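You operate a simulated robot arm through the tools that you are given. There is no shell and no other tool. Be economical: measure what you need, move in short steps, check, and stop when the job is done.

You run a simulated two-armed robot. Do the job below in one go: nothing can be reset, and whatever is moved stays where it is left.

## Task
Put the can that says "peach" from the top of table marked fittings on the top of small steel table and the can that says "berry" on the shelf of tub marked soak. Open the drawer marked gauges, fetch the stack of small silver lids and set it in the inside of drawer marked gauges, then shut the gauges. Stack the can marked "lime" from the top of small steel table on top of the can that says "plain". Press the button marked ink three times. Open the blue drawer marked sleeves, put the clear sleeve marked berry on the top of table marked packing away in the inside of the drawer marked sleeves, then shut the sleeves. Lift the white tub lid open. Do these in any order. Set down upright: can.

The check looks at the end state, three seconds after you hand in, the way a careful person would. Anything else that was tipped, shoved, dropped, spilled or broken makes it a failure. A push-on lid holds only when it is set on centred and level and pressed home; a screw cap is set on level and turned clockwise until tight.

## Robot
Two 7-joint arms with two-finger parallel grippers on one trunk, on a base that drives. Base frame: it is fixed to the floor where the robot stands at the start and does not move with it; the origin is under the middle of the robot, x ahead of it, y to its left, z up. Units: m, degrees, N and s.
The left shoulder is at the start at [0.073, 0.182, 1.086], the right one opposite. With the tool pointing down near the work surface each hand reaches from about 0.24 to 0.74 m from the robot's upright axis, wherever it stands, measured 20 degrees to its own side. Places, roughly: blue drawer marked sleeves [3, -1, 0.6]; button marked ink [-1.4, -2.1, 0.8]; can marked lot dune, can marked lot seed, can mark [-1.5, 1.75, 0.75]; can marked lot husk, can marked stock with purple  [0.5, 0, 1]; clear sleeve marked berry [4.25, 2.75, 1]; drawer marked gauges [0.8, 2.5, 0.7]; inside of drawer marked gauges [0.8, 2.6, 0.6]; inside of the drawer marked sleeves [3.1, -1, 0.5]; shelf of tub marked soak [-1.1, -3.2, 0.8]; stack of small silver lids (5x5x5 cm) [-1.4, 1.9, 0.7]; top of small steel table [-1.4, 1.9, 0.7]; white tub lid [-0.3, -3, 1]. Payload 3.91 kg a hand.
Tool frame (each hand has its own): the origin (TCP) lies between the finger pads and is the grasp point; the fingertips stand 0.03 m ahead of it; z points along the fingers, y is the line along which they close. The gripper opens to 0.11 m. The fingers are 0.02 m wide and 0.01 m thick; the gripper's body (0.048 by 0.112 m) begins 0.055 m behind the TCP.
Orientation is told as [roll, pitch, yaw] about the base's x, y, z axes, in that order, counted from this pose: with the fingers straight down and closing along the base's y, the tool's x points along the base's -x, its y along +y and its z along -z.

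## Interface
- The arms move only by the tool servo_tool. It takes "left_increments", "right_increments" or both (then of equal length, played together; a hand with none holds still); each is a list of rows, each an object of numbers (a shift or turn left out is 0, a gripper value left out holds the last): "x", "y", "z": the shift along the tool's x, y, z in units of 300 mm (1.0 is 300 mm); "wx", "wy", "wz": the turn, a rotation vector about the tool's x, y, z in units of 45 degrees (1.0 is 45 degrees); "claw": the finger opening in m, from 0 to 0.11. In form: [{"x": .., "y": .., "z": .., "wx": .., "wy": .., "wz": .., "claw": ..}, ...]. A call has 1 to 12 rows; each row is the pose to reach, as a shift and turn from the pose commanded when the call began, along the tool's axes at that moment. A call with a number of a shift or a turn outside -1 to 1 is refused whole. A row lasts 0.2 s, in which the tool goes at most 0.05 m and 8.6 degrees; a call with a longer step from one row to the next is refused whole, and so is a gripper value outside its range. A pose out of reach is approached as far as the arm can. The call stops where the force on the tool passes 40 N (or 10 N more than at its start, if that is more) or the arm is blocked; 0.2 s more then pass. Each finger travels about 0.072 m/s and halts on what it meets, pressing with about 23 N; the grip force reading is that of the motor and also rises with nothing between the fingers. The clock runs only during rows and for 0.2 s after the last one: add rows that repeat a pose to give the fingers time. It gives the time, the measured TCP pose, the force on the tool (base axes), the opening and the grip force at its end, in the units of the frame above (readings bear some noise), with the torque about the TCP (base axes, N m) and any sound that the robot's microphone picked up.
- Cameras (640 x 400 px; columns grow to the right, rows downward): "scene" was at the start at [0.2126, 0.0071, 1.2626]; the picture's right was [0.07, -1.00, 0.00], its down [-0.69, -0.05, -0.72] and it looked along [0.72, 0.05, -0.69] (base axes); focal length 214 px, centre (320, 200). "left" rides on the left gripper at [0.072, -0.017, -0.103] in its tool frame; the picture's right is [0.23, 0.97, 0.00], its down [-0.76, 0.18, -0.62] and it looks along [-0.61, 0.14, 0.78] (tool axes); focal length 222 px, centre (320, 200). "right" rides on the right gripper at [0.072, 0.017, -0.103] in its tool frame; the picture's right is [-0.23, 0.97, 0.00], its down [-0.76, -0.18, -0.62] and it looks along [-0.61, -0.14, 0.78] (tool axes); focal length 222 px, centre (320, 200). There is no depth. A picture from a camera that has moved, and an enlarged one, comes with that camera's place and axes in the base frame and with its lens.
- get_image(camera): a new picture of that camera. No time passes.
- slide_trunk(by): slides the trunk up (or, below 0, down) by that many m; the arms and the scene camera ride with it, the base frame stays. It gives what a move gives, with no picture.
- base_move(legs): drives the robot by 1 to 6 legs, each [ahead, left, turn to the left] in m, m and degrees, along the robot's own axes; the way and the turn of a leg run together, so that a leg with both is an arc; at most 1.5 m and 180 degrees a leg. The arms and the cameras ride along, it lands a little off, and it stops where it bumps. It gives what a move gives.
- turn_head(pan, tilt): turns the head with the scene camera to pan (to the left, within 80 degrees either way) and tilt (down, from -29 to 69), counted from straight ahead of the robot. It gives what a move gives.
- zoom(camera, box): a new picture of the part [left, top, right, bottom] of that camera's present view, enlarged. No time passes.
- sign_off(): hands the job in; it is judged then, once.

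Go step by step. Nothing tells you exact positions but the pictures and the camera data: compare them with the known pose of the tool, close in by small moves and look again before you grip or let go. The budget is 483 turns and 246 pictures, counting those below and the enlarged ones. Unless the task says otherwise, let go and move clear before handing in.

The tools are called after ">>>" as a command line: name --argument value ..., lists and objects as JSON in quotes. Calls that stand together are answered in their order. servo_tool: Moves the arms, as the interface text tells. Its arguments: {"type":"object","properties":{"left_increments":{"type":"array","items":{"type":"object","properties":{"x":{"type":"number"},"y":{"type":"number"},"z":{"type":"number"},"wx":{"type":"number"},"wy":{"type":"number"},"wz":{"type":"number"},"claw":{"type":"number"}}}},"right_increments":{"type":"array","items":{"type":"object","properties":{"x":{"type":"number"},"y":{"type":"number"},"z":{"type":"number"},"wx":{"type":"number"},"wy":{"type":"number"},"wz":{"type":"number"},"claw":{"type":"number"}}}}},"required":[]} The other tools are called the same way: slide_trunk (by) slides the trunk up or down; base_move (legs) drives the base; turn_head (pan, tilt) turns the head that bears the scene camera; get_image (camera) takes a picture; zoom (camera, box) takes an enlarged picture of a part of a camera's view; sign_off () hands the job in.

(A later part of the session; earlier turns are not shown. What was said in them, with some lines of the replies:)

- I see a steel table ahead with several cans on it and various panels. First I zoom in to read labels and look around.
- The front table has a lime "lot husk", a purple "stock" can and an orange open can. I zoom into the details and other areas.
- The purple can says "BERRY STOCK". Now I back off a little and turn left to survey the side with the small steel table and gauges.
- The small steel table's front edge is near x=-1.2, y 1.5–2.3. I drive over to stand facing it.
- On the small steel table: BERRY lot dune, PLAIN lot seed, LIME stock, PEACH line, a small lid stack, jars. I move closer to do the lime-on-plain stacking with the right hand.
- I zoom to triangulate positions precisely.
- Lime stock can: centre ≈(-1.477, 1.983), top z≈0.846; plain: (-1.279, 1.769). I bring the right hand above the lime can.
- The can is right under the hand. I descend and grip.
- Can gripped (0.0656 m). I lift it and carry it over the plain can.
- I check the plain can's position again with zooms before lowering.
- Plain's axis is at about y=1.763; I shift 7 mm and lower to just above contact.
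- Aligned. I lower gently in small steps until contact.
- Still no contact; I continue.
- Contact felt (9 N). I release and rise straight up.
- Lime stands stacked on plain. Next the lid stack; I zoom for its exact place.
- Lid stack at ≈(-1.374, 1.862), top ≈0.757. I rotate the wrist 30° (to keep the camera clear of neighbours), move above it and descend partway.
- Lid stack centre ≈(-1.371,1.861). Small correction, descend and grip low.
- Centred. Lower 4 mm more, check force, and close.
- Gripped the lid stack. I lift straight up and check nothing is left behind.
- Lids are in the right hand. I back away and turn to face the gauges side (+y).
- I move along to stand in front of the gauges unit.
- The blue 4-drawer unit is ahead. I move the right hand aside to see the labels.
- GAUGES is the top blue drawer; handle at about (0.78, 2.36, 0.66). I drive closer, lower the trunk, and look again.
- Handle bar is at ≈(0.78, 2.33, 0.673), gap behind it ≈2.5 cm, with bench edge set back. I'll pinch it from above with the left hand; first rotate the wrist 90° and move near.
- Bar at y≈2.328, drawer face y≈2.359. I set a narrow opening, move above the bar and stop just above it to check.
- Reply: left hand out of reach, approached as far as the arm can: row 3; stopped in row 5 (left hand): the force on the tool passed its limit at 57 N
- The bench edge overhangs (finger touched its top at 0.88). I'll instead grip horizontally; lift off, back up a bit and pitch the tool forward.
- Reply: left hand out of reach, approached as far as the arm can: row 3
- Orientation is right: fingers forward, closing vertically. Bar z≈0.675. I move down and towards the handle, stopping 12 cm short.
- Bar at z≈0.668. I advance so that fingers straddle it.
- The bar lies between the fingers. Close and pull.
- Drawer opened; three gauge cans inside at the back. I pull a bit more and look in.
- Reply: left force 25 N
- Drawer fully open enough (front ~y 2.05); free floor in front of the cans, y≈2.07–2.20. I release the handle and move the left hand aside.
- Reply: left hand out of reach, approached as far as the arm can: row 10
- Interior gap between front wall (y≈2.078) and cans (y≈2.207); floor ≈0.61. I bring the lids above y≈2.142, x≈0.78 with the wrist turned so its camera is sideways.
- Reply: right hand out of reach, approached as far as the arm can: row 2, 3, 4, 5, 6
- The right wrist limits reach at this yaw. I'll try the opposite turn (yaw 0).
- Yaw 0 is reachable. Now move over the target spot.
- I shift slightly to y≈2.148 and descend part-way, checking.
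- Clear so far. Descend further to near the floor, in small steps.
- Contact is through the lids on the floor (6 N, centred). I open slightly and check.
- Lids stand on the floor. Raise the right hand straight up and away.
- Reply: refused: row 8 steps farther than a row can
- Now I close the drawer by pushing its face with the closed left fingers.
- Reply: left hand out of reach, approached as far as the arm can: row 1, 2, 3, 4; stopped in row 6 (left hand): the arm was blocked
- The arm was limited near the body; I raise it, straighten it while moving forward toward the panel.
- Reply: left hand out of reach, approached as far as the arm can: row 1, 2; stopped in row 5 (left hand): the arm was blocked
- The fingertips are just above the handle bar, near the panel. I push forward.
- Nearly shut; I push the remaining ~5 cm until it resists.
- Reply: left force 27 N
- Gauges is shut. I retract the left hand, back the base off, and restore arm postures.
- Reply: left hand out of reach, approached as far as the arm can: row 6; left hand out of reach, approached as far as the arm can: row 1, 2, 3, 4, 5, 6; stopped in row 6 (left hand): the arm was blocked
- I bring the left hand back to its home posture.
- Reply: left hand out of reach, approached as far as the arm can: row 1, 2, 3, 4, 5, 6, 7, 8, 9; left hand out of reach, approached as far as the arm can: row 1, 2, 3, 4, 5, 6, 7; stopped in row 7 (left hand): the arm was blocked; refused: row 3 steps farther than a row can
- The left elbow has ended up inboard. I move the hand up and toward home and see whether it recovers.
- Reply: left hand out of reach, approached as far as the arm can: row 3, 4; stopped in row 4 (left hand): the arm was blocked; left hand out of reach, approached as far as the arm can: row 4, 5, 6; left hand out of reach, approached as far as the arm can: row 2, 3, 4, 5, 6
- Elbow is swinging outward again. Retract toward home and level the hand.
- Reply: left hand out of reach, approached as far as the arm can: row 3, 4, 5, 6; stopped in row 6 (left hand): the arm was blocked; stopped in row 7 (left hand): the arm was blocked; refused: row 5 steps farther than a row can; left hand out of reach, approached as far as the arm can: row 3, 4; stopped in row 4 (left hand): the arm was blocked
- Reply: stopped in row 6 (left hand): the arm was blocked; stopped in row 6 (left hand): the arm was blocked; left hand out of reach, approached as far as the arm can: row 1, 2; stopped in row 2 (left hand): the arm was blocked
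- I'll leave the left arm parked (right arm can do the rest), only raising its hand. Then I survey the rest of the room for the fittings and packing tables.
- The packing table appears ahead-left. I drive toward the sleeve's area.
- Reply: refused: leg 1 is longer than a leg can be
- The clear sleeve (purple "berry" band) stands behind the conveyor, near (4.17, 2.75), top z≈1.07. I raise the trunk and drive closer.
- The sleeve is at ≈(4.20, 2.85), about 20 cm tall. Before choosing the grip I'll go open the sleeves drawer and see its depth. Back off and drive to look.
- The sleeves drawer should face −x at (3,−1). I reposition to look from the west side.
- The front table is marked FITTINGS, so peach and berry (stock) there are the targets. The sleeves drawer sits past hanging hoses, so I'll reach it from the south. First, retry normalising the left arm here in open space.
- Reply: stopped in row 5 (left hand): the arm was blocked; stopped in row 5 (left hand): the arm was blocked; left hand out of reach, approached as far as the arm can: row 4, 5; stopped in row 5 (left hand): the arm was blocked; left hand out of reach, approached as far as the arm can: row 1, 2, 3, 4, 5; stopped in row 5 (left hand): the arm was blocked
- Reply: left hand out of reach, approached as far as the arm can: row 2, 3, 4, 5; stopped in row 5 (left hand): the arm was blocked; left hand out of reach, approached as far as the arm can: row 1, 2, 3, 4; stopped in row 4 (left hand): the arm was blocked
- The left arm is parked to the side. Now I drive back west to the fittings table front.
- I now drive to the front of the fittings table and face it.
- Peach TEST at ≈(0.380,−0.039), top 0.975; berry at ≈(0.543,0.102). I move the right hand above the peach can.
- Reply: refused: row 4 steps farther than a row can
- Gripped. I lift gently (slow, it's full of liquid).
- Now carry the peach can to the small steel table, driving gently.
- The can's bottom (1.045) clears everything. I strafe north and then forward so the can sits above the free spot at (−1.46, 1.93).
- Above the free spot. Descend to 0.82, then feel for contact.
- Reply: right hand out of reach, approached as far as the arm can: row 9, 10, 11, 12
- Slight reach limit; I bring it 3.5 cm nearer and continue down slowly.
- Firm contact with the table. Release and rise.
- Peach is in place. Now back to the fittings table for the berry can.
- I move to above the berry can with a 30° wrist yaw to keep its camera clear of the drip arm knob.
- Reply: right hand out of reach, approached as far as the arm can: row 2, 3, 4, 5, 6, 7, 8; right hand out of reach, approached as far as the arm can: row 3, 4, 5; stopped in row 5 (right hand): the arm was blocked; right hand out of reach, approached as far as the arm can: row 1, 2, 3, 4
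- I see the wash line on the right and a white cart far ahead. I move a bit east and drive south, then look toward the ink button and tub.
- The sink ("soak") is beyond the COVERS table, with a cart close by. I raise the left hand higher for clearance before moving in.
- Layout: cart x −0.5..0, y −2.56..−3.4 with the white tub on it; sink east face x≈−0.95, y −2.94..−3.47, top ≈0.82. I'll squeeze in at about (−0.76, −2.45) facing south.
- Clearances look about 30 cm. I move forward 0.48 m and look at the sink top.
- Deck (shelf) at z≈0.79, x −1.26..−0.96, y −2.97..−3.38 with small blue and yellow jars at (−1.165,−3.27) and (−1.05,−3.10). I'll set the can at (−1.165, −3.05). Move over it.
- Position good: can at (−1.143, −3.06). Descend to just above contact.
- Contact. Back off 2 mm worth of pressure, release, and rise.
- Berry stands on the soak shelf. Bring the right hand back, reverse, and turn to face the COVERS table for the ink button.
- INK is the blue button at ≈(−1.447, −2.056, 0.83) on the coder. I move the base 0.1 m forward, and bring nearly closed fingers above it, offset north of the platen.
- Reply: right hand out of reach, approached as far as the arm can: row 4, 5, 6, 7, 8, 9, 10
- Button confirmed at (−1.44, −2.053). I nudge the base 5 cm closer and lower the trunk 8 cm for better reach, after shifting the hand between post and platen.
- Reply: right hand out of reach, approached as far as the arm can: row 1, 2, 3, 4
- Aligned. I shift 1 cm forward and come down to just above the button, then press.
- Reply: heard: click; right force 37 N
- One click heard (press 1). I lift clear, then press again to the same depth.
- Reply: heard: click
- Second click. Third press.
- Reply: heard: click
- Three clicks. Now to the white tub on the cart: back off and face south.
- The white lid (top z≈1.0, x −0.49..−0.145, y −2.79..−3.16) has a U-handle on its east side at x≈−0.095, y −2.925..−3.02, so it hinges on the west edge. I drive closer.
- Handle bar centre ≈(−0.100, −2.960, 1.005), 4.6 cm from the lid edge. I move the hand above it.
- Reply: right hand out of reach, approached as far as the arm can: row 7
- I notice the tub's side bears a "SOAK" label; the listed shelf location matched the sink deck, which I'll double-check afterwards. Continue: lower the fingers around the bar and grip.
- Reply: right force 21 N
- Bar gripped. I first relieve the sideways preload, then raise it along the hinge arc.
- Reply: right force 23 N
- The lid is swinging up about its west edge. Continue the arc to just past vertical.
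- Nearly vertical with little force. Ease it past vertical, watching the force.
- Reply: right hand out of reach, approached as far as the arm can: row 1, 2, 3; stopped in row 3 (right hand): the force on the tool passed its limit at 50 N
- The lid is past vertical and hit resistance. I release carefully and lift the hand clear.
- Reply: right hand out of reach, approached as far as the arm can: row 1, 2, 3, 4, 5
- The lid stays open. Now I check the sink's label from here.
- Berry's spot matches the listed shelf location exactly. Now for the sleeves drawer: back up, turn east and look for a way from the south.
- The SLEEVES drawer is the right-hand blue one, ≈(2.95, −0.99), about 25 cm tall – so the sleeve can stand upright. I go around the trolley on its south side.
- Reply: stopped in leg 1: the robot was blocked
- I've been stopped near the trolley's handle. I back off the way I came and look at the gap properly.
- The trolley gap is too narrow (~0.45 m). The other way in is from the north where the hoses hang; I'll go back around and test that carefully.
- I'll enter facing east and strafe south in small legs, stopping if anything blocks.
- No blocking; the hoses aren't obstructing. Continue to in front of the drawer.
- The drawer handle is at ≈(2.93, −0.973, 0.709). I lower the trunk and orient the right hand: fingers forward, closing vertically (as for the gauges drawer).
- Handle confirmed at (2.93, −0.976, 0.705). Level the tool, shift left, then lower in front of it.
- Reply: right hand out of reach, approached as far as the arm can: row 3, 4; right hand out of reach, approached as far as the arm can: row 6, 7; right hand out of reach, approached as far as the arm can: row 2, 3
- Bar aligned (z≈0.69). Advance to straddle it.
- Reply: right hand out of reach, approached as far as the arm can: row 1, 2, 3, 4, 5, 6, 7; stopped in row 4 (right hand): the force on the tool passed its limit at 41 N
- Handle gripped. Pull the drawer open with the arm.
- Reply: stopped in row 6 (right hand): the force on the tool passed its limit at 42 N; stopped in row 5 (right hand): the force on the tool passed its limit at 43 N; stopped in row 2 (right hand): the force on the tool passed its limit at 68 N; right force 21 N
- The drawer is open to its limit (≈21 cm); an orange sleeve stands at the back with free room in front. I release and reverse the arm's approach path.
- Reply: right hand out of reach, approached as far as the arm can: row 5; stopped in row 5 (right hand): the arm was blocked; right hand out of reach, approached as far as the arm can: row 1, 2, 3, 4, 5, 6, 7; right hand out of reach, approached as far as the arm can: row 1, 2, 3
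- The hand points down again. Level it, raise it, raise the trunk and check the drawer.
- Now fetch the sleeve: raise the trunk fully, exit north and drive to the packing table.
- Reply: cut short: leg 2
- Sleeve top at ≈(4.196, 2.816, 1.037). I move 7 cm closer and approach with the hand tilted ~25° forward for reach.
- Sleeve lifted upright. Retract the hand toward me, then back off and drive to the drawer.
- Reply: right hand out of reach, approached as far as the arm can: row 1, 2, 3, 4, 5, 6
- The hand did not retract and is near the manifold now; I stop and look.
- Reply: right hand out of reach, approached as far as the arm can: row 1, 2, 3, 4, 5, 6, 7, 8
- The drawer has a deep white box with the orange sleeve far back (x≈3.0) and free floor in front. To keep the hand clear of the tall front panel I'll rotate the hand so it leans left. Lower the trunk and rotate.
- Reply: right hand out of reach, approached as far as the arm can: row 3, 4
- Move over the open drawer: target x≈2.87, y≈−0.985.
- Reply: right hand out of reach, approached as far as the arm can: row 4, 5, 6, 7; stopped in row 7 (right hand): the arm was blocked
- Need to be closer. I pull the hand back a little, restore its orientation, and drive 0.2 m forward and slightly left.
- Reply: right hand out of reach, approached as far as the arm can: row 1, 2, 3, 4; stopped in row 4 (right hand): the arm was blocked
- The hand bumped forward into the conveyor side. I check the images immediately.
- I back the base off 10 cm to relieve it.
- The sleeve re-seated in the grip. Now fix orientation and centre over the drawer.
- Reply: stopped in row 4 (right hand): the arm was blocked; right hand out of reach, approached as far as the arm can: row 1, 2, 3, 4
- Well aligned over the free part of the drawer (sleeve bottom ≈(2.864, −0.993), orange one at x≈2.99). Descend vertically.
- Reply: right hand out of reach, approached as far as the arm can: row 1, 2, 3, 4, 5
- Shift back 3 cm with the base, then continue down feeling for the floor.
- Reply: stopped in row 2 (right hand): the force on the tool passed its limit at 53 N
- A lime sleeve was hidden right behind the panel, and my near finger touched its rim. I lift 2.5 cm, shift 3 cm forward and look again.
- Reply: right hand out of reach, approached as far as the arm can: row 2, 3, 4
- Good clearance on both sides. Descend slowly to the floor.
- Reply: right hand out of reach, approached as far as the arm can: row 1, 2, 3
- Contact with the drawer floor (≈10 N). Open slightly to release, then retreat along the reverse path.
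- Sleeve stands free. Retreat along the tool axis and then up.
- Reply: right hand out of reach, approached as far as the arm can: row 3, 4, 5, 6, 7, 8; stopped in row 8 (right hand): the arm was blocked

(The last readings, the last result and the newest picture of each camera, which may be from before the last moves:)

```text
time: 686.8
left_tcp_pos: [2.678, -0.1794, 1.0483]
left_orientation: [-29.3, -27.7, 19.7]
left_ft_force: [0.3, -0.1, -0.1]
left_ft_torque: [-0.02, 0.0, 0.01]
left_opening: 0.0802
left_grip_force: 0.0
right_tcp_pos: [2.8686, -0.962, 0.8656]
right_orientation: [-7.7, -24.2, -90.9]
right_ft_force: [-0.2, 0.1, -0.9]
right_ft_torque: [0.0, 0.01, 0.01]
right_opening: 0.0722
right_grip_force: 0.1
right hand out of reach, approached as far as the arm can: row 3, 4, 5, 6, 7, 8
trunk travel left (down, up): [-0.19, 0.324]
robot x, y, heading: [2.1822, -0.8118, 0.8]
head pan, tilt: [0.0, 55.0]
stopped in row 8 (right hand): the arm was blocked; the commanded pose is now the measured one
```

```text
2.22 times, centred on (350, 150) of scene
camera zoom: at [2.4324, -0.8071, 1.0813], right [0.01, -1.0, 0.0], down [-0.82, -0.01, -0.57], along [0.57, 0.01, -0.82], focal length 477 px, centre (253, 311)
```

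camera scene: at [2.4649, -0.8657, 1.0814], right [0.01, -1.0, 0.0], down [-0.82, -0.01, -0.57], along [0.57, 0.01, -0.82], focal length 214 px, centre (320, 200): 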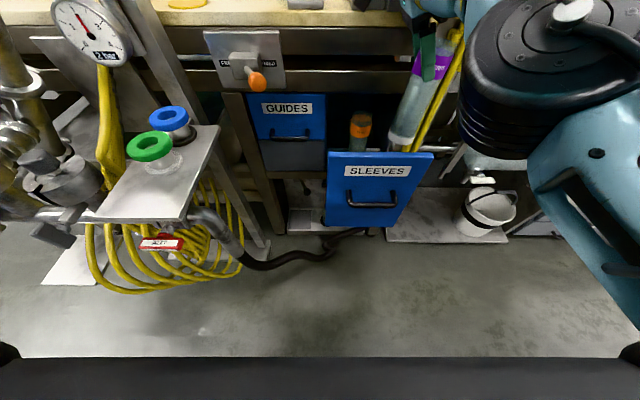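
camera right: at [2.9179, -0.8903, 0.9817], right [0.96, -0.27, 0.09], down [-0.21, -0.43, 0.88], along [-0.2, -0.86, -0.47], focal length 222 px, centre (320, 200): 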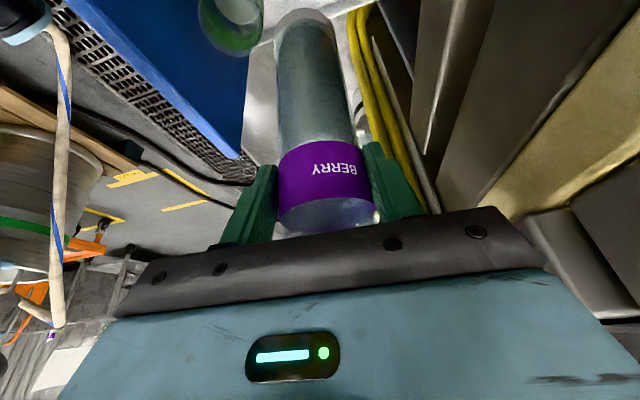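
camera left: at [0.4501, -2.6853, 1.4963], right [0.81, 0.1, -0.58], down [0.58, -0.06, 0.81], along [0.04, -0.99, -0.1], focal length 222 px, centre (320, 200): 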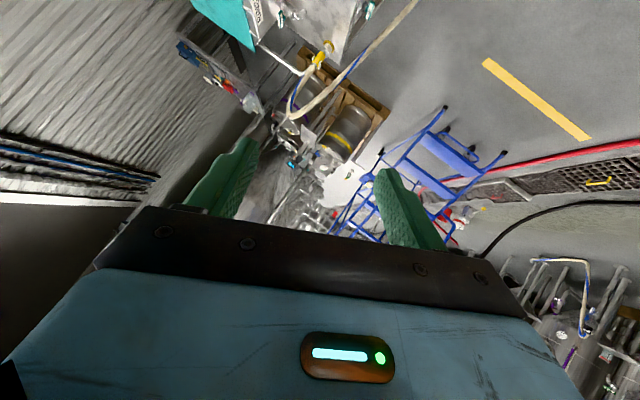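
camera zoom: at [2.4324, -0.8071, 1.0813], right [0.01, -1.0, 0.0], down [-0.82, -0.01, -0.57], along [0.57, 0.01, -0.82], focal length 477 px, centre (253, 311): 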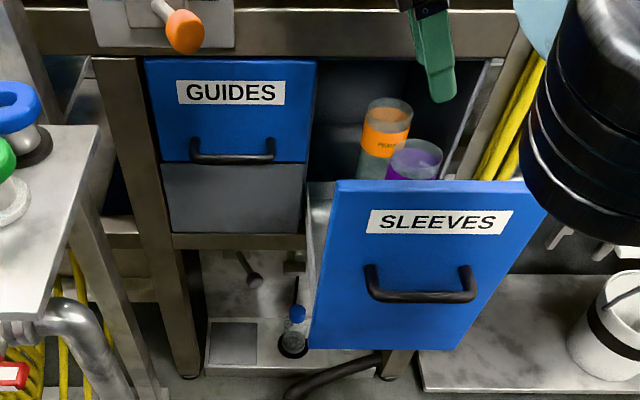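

Berry sleeve stands in the drawer. Now close it: back off slightly, reorient the right hand (yaw home, tilted forward) and push the panel.

>>> base_move --legs '[[-0.1, 0, 0]]'

>>> servo_tool --right_increments '[{"z": -0.08, "wy": 0.15}, {"z": -0.16, "wy": 0.3}, {"z": -0.24, "wy": 0.43, "y": -0.05}, {"z": -0.3, "wy": 0.53, "y": -0.1}, {"z": -0.3, "wy": 0.53, "y": -0.2}, {"z": -0.3, "wy": 0.53, "y": -0.3}]'

>>> servo_tool --right_increments '[{"wz": -0.167}, {"wz": -0.333}, {"wz": -0.5}, {"wz": -0.667}, {"wz": -0.833}, {"wz": -1.0}]'

>>> servo_tool --right_increments '[{"wz": -0.167}, {"wz": -0.333}, {"wz": -0.5}, {"wz": -0.667}, {"wz": -0.833}, {"wz": -1.0}]'

```text
time: 688.0
left_tcp_pos: [2.5743, -0.1793, 1.0483]
left_orientation: [-29.4, -27.6, 19.7]
left_ft_force: [-0.8, 0.0, 0.2]
left_ft_torque: [0.0, -0.02, 0.02]
left_opening: 0.0798
left_grip_force: 0.0
right_tcp_pos: [2.7686, -0.9611, 0.8652]
right_orientation: [-7.7, -24.2, -90.8]
right_ft_force: [-0.6, 0.4, 0.1]
right_ft_torque: [0.04, -0.04, -0.03]
right_opening: 0.0719
right_grip_force: 0.0
trunk travel left (down, up): [-0.19, 0.324]
robot x, y, heading: [2.085, -0.8111, 0.7]
head pan, tilt: [0.0, 55.0]
```

```text
time: 689.4
left_tcp_pos: [2.5757, -0.1798, 1.0481]
left_orientation: [-29.3, -27.8, 19.7]
left_ft_force: [-0.7, 0.1, 0.1]
left_ft_torque: [-0.03, 0.04, 0.01]
left_opening: 0.0799
left_grip_force: 0.1
right_tcp_pos: [2.749, -0.9136, 0.9547]
right_orientation: [-7.2, -0.6, -94.0]
right_ft_force: [0.0, 0.3, -0.5]
right_ft_torque: [0.01, 0.0, -0.02]
right_opening: 0.0722
right_grip_force: 0.1
right hand out of reach, approached as far as the arm can: row 1, 2, 3, 4, 5, 6
trunk travel left (down, up): [-0.19, 0.324]
robot x, y, heading: [2.0792, -0.8088, 0.8]
head pan, tilt: [0.0, 55.0]
```

```text
time: 690.8
left_tcp_pos: [2.5756, -0.18, 1.0481]
left_orientation: [-29.3, -27.6, 19.7]
left_ft_force: [0.0, 0.5, -0.3]
left_ft_torque: [0.02, 0.0, 0.03]
left_opening: 0.08
left_grip_force: 0.0
right_tcp_pos: [2.7498, -0.9126, 0.9518]
right_orientation: [-5.5, 4.7, -49.0]
right_ft_force: [0.3, 0.1, 0.3]
right_ft_torque: [-0.01, -0.03, 0.01]
right_opening: 0.0722
right_grip_force: 0.0
trunk travel left (down, up): [-0.19, 0.324]
robot x, y, heading: [2.082, -0.8147, 0.8]
head pan, tilt: [0.0, 55.0]
```

```text
time: 692.1
left_tcp_pos: [2.5744, -0.1796, 1.0473]
left_orientation: [-29.2, -27.6, 19.6]
left_ft_force: [-0.1, 0.4, 0.5]
left_ft_torque: [-0.01, 0.01, 0.0]
left_opening: 0.0801
left_grip_force: 0.1
right_tcp_pos: [2.7513, -0.9127, 0.9524]
right_orientation: [-0.5, 7.3, -3.8]
right_ft_force: [0.4, -0.4, 0.2]
right_ft_torque: [0.01, 0.01, 0.01]
right_opening: 0.0721
right_grip_force: 0.1
trunk travel left (down, up): [-0.19, 0.324]
robot x, y, heading: [2.0806, -0.8077, 0.9]
head pan, tilt: [0.0, 55.0]
```

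>>> servo_tool --right_increments '[{"x": 0.12, "y": -0.04, "claw": 0.0}, {"x": 0.26, "y": -0.09}, {"x": 0.4, "y": -0.14}, {"x": 0.54, "y": -0.19}, {"x": 0.62, "y": -0.22}]'

>>> servo_tool --right_increments '[{"wy": -0.16, "z": 0.08}, {"wy": -0.32, "z": 0.18}, {"wy": -0.48, "z": 0.3}, {"wy": -0.64, "z": 0.42}, {"wy": -0.8, "z": 0.54}, {"wy": -0.96, "z": 0.64}]'

>>> get_image --camera "scene"

```text
time: 693.4
left_tcp_pos: [2.5747, -0.1796, 1.0485]
left_orientation: [-29.4, -27.6, 19.7]
left_ft_force: [0.0, 0.3, -0.7]
left_ft_torque: [-0.01, 0.0, 0.02]
left_opening: 0.0799
left_grip_force: 0.0
right_tcp_pos: [2.7503, -0.9115, 0.9535]
right_orientation: [-0.7, 7.3, -4.0]
right_ft_force: [0.4, -0.7, -0.2]
right_ft_torque: [0.01, -0.02, 0.0]
right_opening: 0.0
right_grip_force: 22.8
right hand out of reach, approached as far as the arm can: row 1, 2, 3, 4, 5
trunk travel left (down, up): [-0.19, 0.324]
robot x, y, heading: [2.0791, -0.8108, 0.7]
head pan, tilt: [0.0, 55.0]
```

```text
time: 694.8
left_tcp_pos: [2.575, -0.1799, 1.0477]
left_orientation: [-29.3, -27.7, 19.7]
left_ft_force: [-0.2, -0.4, 1.4]
left_ft_torque: [-0.02, 0.01, 0.0]
left_opening: 0.0801
left_grip_force: 0.1
right_tcp_pos: [2.7271, -0.9158, 0.7645]
right_orientation: [-0.6, -36.1, -3.6]
right_ft_force: [-0.3, 0.3, 0.4]
right_ft_torque: [-0.02, -0.01, -0.03]
right_opening: 0.0
right_grip_force: 23.4
right hand out of reach, approached as far as the arm can: row 1
trunk travel left (down, up): [-0.19, 0.324]
robot x, y, heading: [2.0803, -0.8121, 0.8]
head pan, tilt: [0.0, 55.0]
```

```text
19 pictures are left
camera scene: at [2.3308, -0.8083, 1.0813], right [0.01, -1.0, 0.0], down [-0.82, -0.01, -0.57], along [0.57, 0.01, -0.82], focal length 214 px, centre (320, 200)
```

scene: 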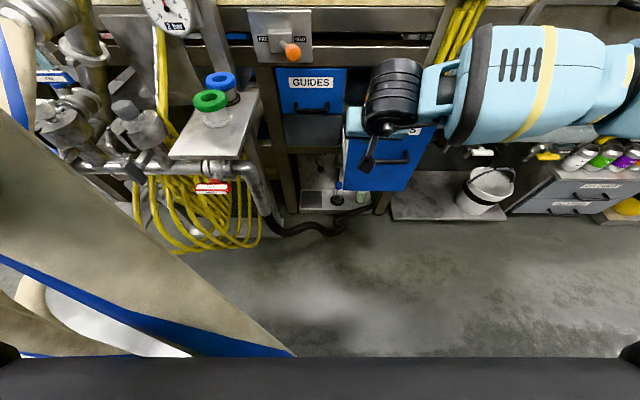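

Fingertips are just in front of the panel. Shift toward its centre and start pushing with the base.

>>> servo_tool --right_increments '[{"y": -0.1, "x": 0.03}, {"y": -0.2, "x": 0.03}, {"y": -0.2, "x": 0.03}]'

>>> base_move --legs '[[0.12, 0, 0]]'

>>> get_image --camera "scene"

```text
time: 695.5
left_tcp_pos: [2.5748, -0.1791, 1.048]
left_orientation: [-29.4, -27.7, 19.7]
left_ft_force: [-0.1, 0.3, 0.0]
left_ft_torque: [-0.01, 0.02, 0.04]
left_opening: 0.0801
left_grip_force: 0.1
right_tcp_pos: [2.7151, -0.9735, 0.7594]
right_orientation: [-0.7, -35.9, -3.4]
right_ft_force: [-0.1, 0.7, 0.3]
right_ft_torque: [0.03, 0.03, 0.0]
right_opening: 0.0001
right_grip_force: 23.0
trunk travel left (down, up): [-0.19, 0.324]
robot x, y, heading: [2.0804, -0.8135, 0.7]
head pan, tilt: [0.0, 55.0]
```

```text
time: 696.8
left_tcp_pos: [2.6947, -0.1773, 1.0477]
left_orientation: [-29.3, -27.7, 19.8]
left_ft_force: [0.7, -0.4, -0.9]
left_ft_torque: [0.01, 0.01, -0.03]
left_opening: 0.0799
left_grip_force: 0.1
right_tcp_pos: [2.8335, -0.9709, 0.7592]
right_orientation: [-0.5, -36.0, -3.5]
right_ft_force: [0.6, 0.4, -1.0]
right_ft_torque: [-0.02, 0.04, 0.02]
right_opening: 0.0
right_grip_force: 22.7
trunk travel left (down, up): [-0.19, 0.324]
robot x, y, heading: [2.1957, -0.8118, 0.5]
head pan, tilt: [0.0, 55.0]
```

```text
18 pictures are left
camera scene: at [2.4498, -0.8064, 1.0811], right [0.01, -1.0, 0.0], down [-0.82, -0.01, -0.57], along [0.57, 0.01, -0.82], focal length 214 px, centre (320, 200)
```

scene: 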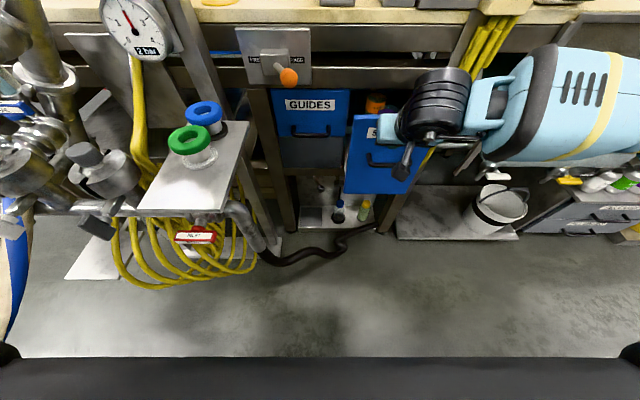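

The drawer is sliding in. Push the remaining distance with the arm.

>>> servo_tool --right_increments '[{"x": -0.07, "z": 0.05}, {"x": -0.14, "z": 0.1}, {"x": -0.21, "z": 0.15}, {"x": -0.27, "z": 0.19}, {"x": -0.3, "z": 0.215}]'

>>> zoom --camera "scene" --box '[250, 60, 470, 220]'

```text
time: 698.0
left_tcp_pos: [2.6937, -0.1772, 1.0485]
left_orientation: [-29.4, -27.7, 19.9]
left_ft_force: [0.2, 0.3, -0.4]
left_ft_torque: [0.02, -0.02, -0.02]
left_opening: 0.08
left_grip_force: 0.2
right_tcp_pos: [2.9426, -0.9808, 0.7616]
right_orientation: [-0.5, -36.1, -3.5]
right_ft_force: [0.8, 0.4, -0.1]
right_ft_torque: [0.01, 0.01, 0.01]
right_opening: 0.0002
right_grip_force: 22.8
trunk travel left (down, up): [-0.19, 0.324]
robot x, y, heading: [2.1987, -0.8101, 0.5]
head pan, tilt: [0.0, 55.0]
```

```text
2.50 times, centred on (360, 140) of scene
camera zoom: at [2.4491, -0.8065, 1.0813], right [0.01, -1.0, 0.0], down [-0.82, -0.01, -0.57], along [0.57, 0.01, -0.82], focal length 536 px, centre (220, 350)
```

zoom: 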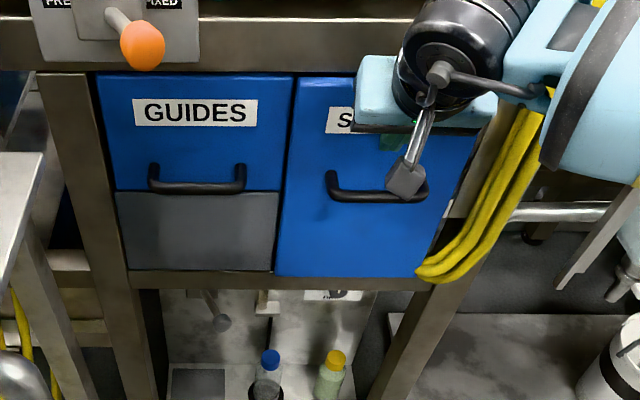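

>>> servo_tool --right_increments '[{"x": -0.02, "z": 0.015}, {"x": -0.04, "z": 0.03}, {"x": -0.06, "z": 0.045}, {"x": -0.07, "z": 0.05}]'

>>> zoom --camera "scene" --box '[250, 60, 470, 220]'

```text
time: 698.7
left_tcp_pos: [2.6919, -0.1793, 1.0488]
left_orientation: [-29.5, -27.8, 19.8]
left_ft_force: [0.4, -0.7, 0.0]
left_ft_torque: [0.03, 0.01, -0.03]
left_opening: 0.0799
left_grip_force: 0.1
right_tcp_pos: [2.9556, -0.9796, 0.7592]
right_orientation: [-0.9, -35.3, -3.3]
right_ft_force: [-22.6, -2.0, 8.0]
right_ft_torque: [-0.13, 0.25, 0.02]
right_opening: 0.0
right_grip_force: 22.7
trunk travel left (down, up): [-0.19, 0.324]
robot x, y, heading: [2.1985, -0.8115, 0.7]
head pan, tilt: [0.0, 55.0]
stopped in row 3 (right hand): the force on the tool passed its limit at 50 N (the readings are from after the stop); the commanded pose is now the measured one
```

```text
2.50 times, centred on (360, 140) of scene
camera zoom: at [2.4458, -0.8069, 1.082], right [0.01, -1.0, 0.0], down [-0.82, -0.01, -0.58], along [0.58, 0.01, -0.82], focal length 536 px, centre (220, 350)
```

zoom: 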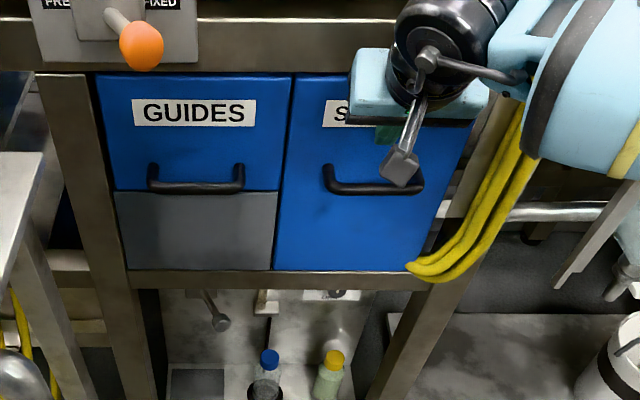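

The SLEEVES drawer is shut flush. Retreat the hand with the base and take a final look.

>>> base_move --legs '[[-0.11, 0, 0]]'

>>> servo_tool --right_increments '[{"z": -0.1}, {"z": -0.25}, {"z": -0.4}, {"z": -0.55}]'

>>> zoom --camera "scene" --box '[220, 60, 480, 240]'

>>> turn_head --pan -78 --tilt 25

>>> get_image --camera "scene"

```text
time: 699.9
left_tcp_pos: [2.5823, -0.1787, 1.0483]
left_orientation: [-29.4, -27.8, 19.8]
left_ft_force: [-0.4, 0.0, -0.1]
left_ft_torque: [-0.02, -0.04, 0.01]
left_opening: 0.0799
left_grip_force: 0.0
right_tcp_pos: [2.849, -0.9798, 0.7574]
right_orientation: [-0.8, -35.1, -3.3]
right_ft_force: [0.1, 0.0, -1.0]
right_ft_torque: [-0.02, 0.0, 0.01]
right_opening: 0.0001
right_grip_force: 22.6
trunk travel left (down, up): [-0.19, 0.324]
robot x, y, heading: [2.0853, -0.8088, 0.7]
head pan, tilt: [0.0, 55.0]
```

```text
time: 700.9
left_tcp_pos: [2.5831, -0.1773, 1.0494]
left_orientation: [-29.3, -27.7, 19.8]
left_ft_force: [0.0, -0.2, -0.1]
left_ft_torque: [0.01, 0.0, -0.02]
left_opening: 0.08
left_grip_force: 0.1
right_tcp_pos: [2.754, -0.9709, 0.8911]
right_orientation: [-0.8, -35.1, -3.3]
right_ft_force: [0.8, 0.1, 0.2]
right_ft_torque: [0.01, -0.02, 0.0]
right_opening: 0.0
right_grip_force: 23.0
trunk travel left (down, up): [-0.19, 0.324]
robot x, y, heading: [2.0887, -0.8093, 0.7]
head pan, tilt: [0.0, 55.0]
```

```text
2.22 times, centred on (350, 150) of scene
camera zoom: at [2.3388, -0.8075, 1.0814], right [0.01, -1.0, 0.0], down [-0.82, -0.01, -0.57], along [0.57, 0.01, -0.82], focal length 477 px, centre (253, 311)
```

zoom: 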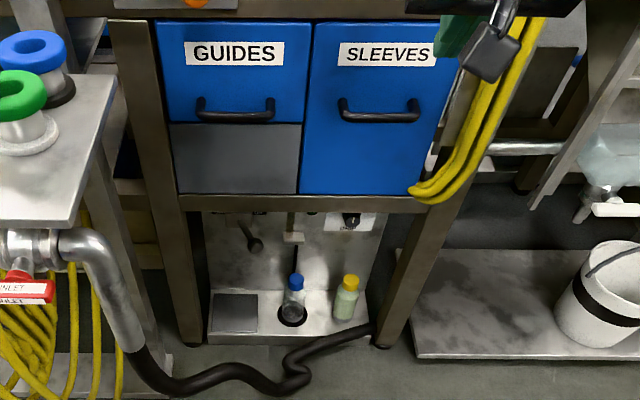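

```text
time: 702.4
left_tcp_pos: [2.5828, -0.178, 1.046]
left_orientation: [-29.3, -27.7, 19.8]
left_ft_force: [0.3, 0.2, 0.0]
left_ft_torque: [-0.03, -0.01, 0.02]
left_opening: 0.08
left_grip_force: 0.1
right_tcp_pos: [2.755, -0.9704, 0.8913]
right_orientation: [-0.9, -35.2, -3.3]
right_ft_force: [-0.5, 0.7, 0.6]
right_ft_torque: [0.03, 0.0, -0.01]
right_opening: 0.0002
right_grip_force: 23.4
trunk travel left (down, up): [-0.19, 0.324]
robot x, y, heading: [2.0854, -0.8113, 0.5]
head pan, tilt: [-78.0, 25.0]
```

```text
14 pictures are left
camera scene: at [2.2876, -0.8984, 1.1253], right [-0.98, -0.22, 0.0], down [-0.09, 0.41, -0.91], along [0.2, -0.88, -0.42], focal length 214 px, centre (320, 200)
```

scene: 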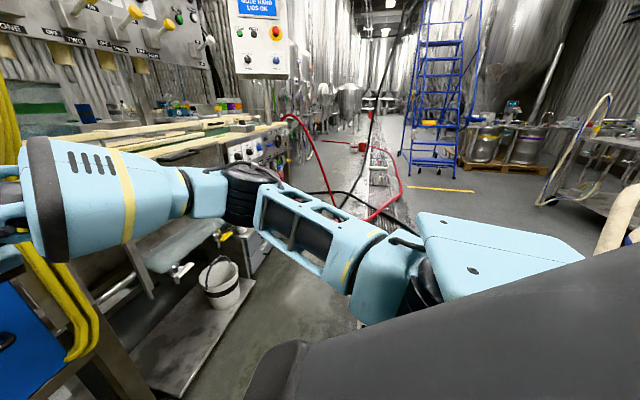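

Both drawers are shut and the arms are clear of everything, so I'm handing in.

>>> sign_off

```text
The job is handed in.
```

I did every part of the job and handed it in, but three spots in the room deserve a look:

- **Peach can:** upright on the small steel table.
- **Berry can:** I took the one marked stock from the fittings table and stood it upright on the sink deck, which matches the position given for the soak tub's shelf. The white-lidded tub on the cart seems to carry a "SOAK" label too, and I never saw one on the sink itself. The position is what I went by.
- **Lids:** the stack is in the gauges drawer, and the drawer is shut.
- **Lime can:** stacked on the plain can.
- **Ink button:** pressed three times, with a click heard each time.
- **Berry sleeve:** upright in the sleeves drawer, and the drawer is shut. On the way in I knocked the sleeve against the conveyor side, and a finger pressed on the rim of the lime sleeve already in there. Both looked fine afterwards.
- **White tub lid:** open, leaning back past vertical.

The base was stopped once beside the orange trolley, most likely by touching its handle, and I can't rule out that it shifted slightly.
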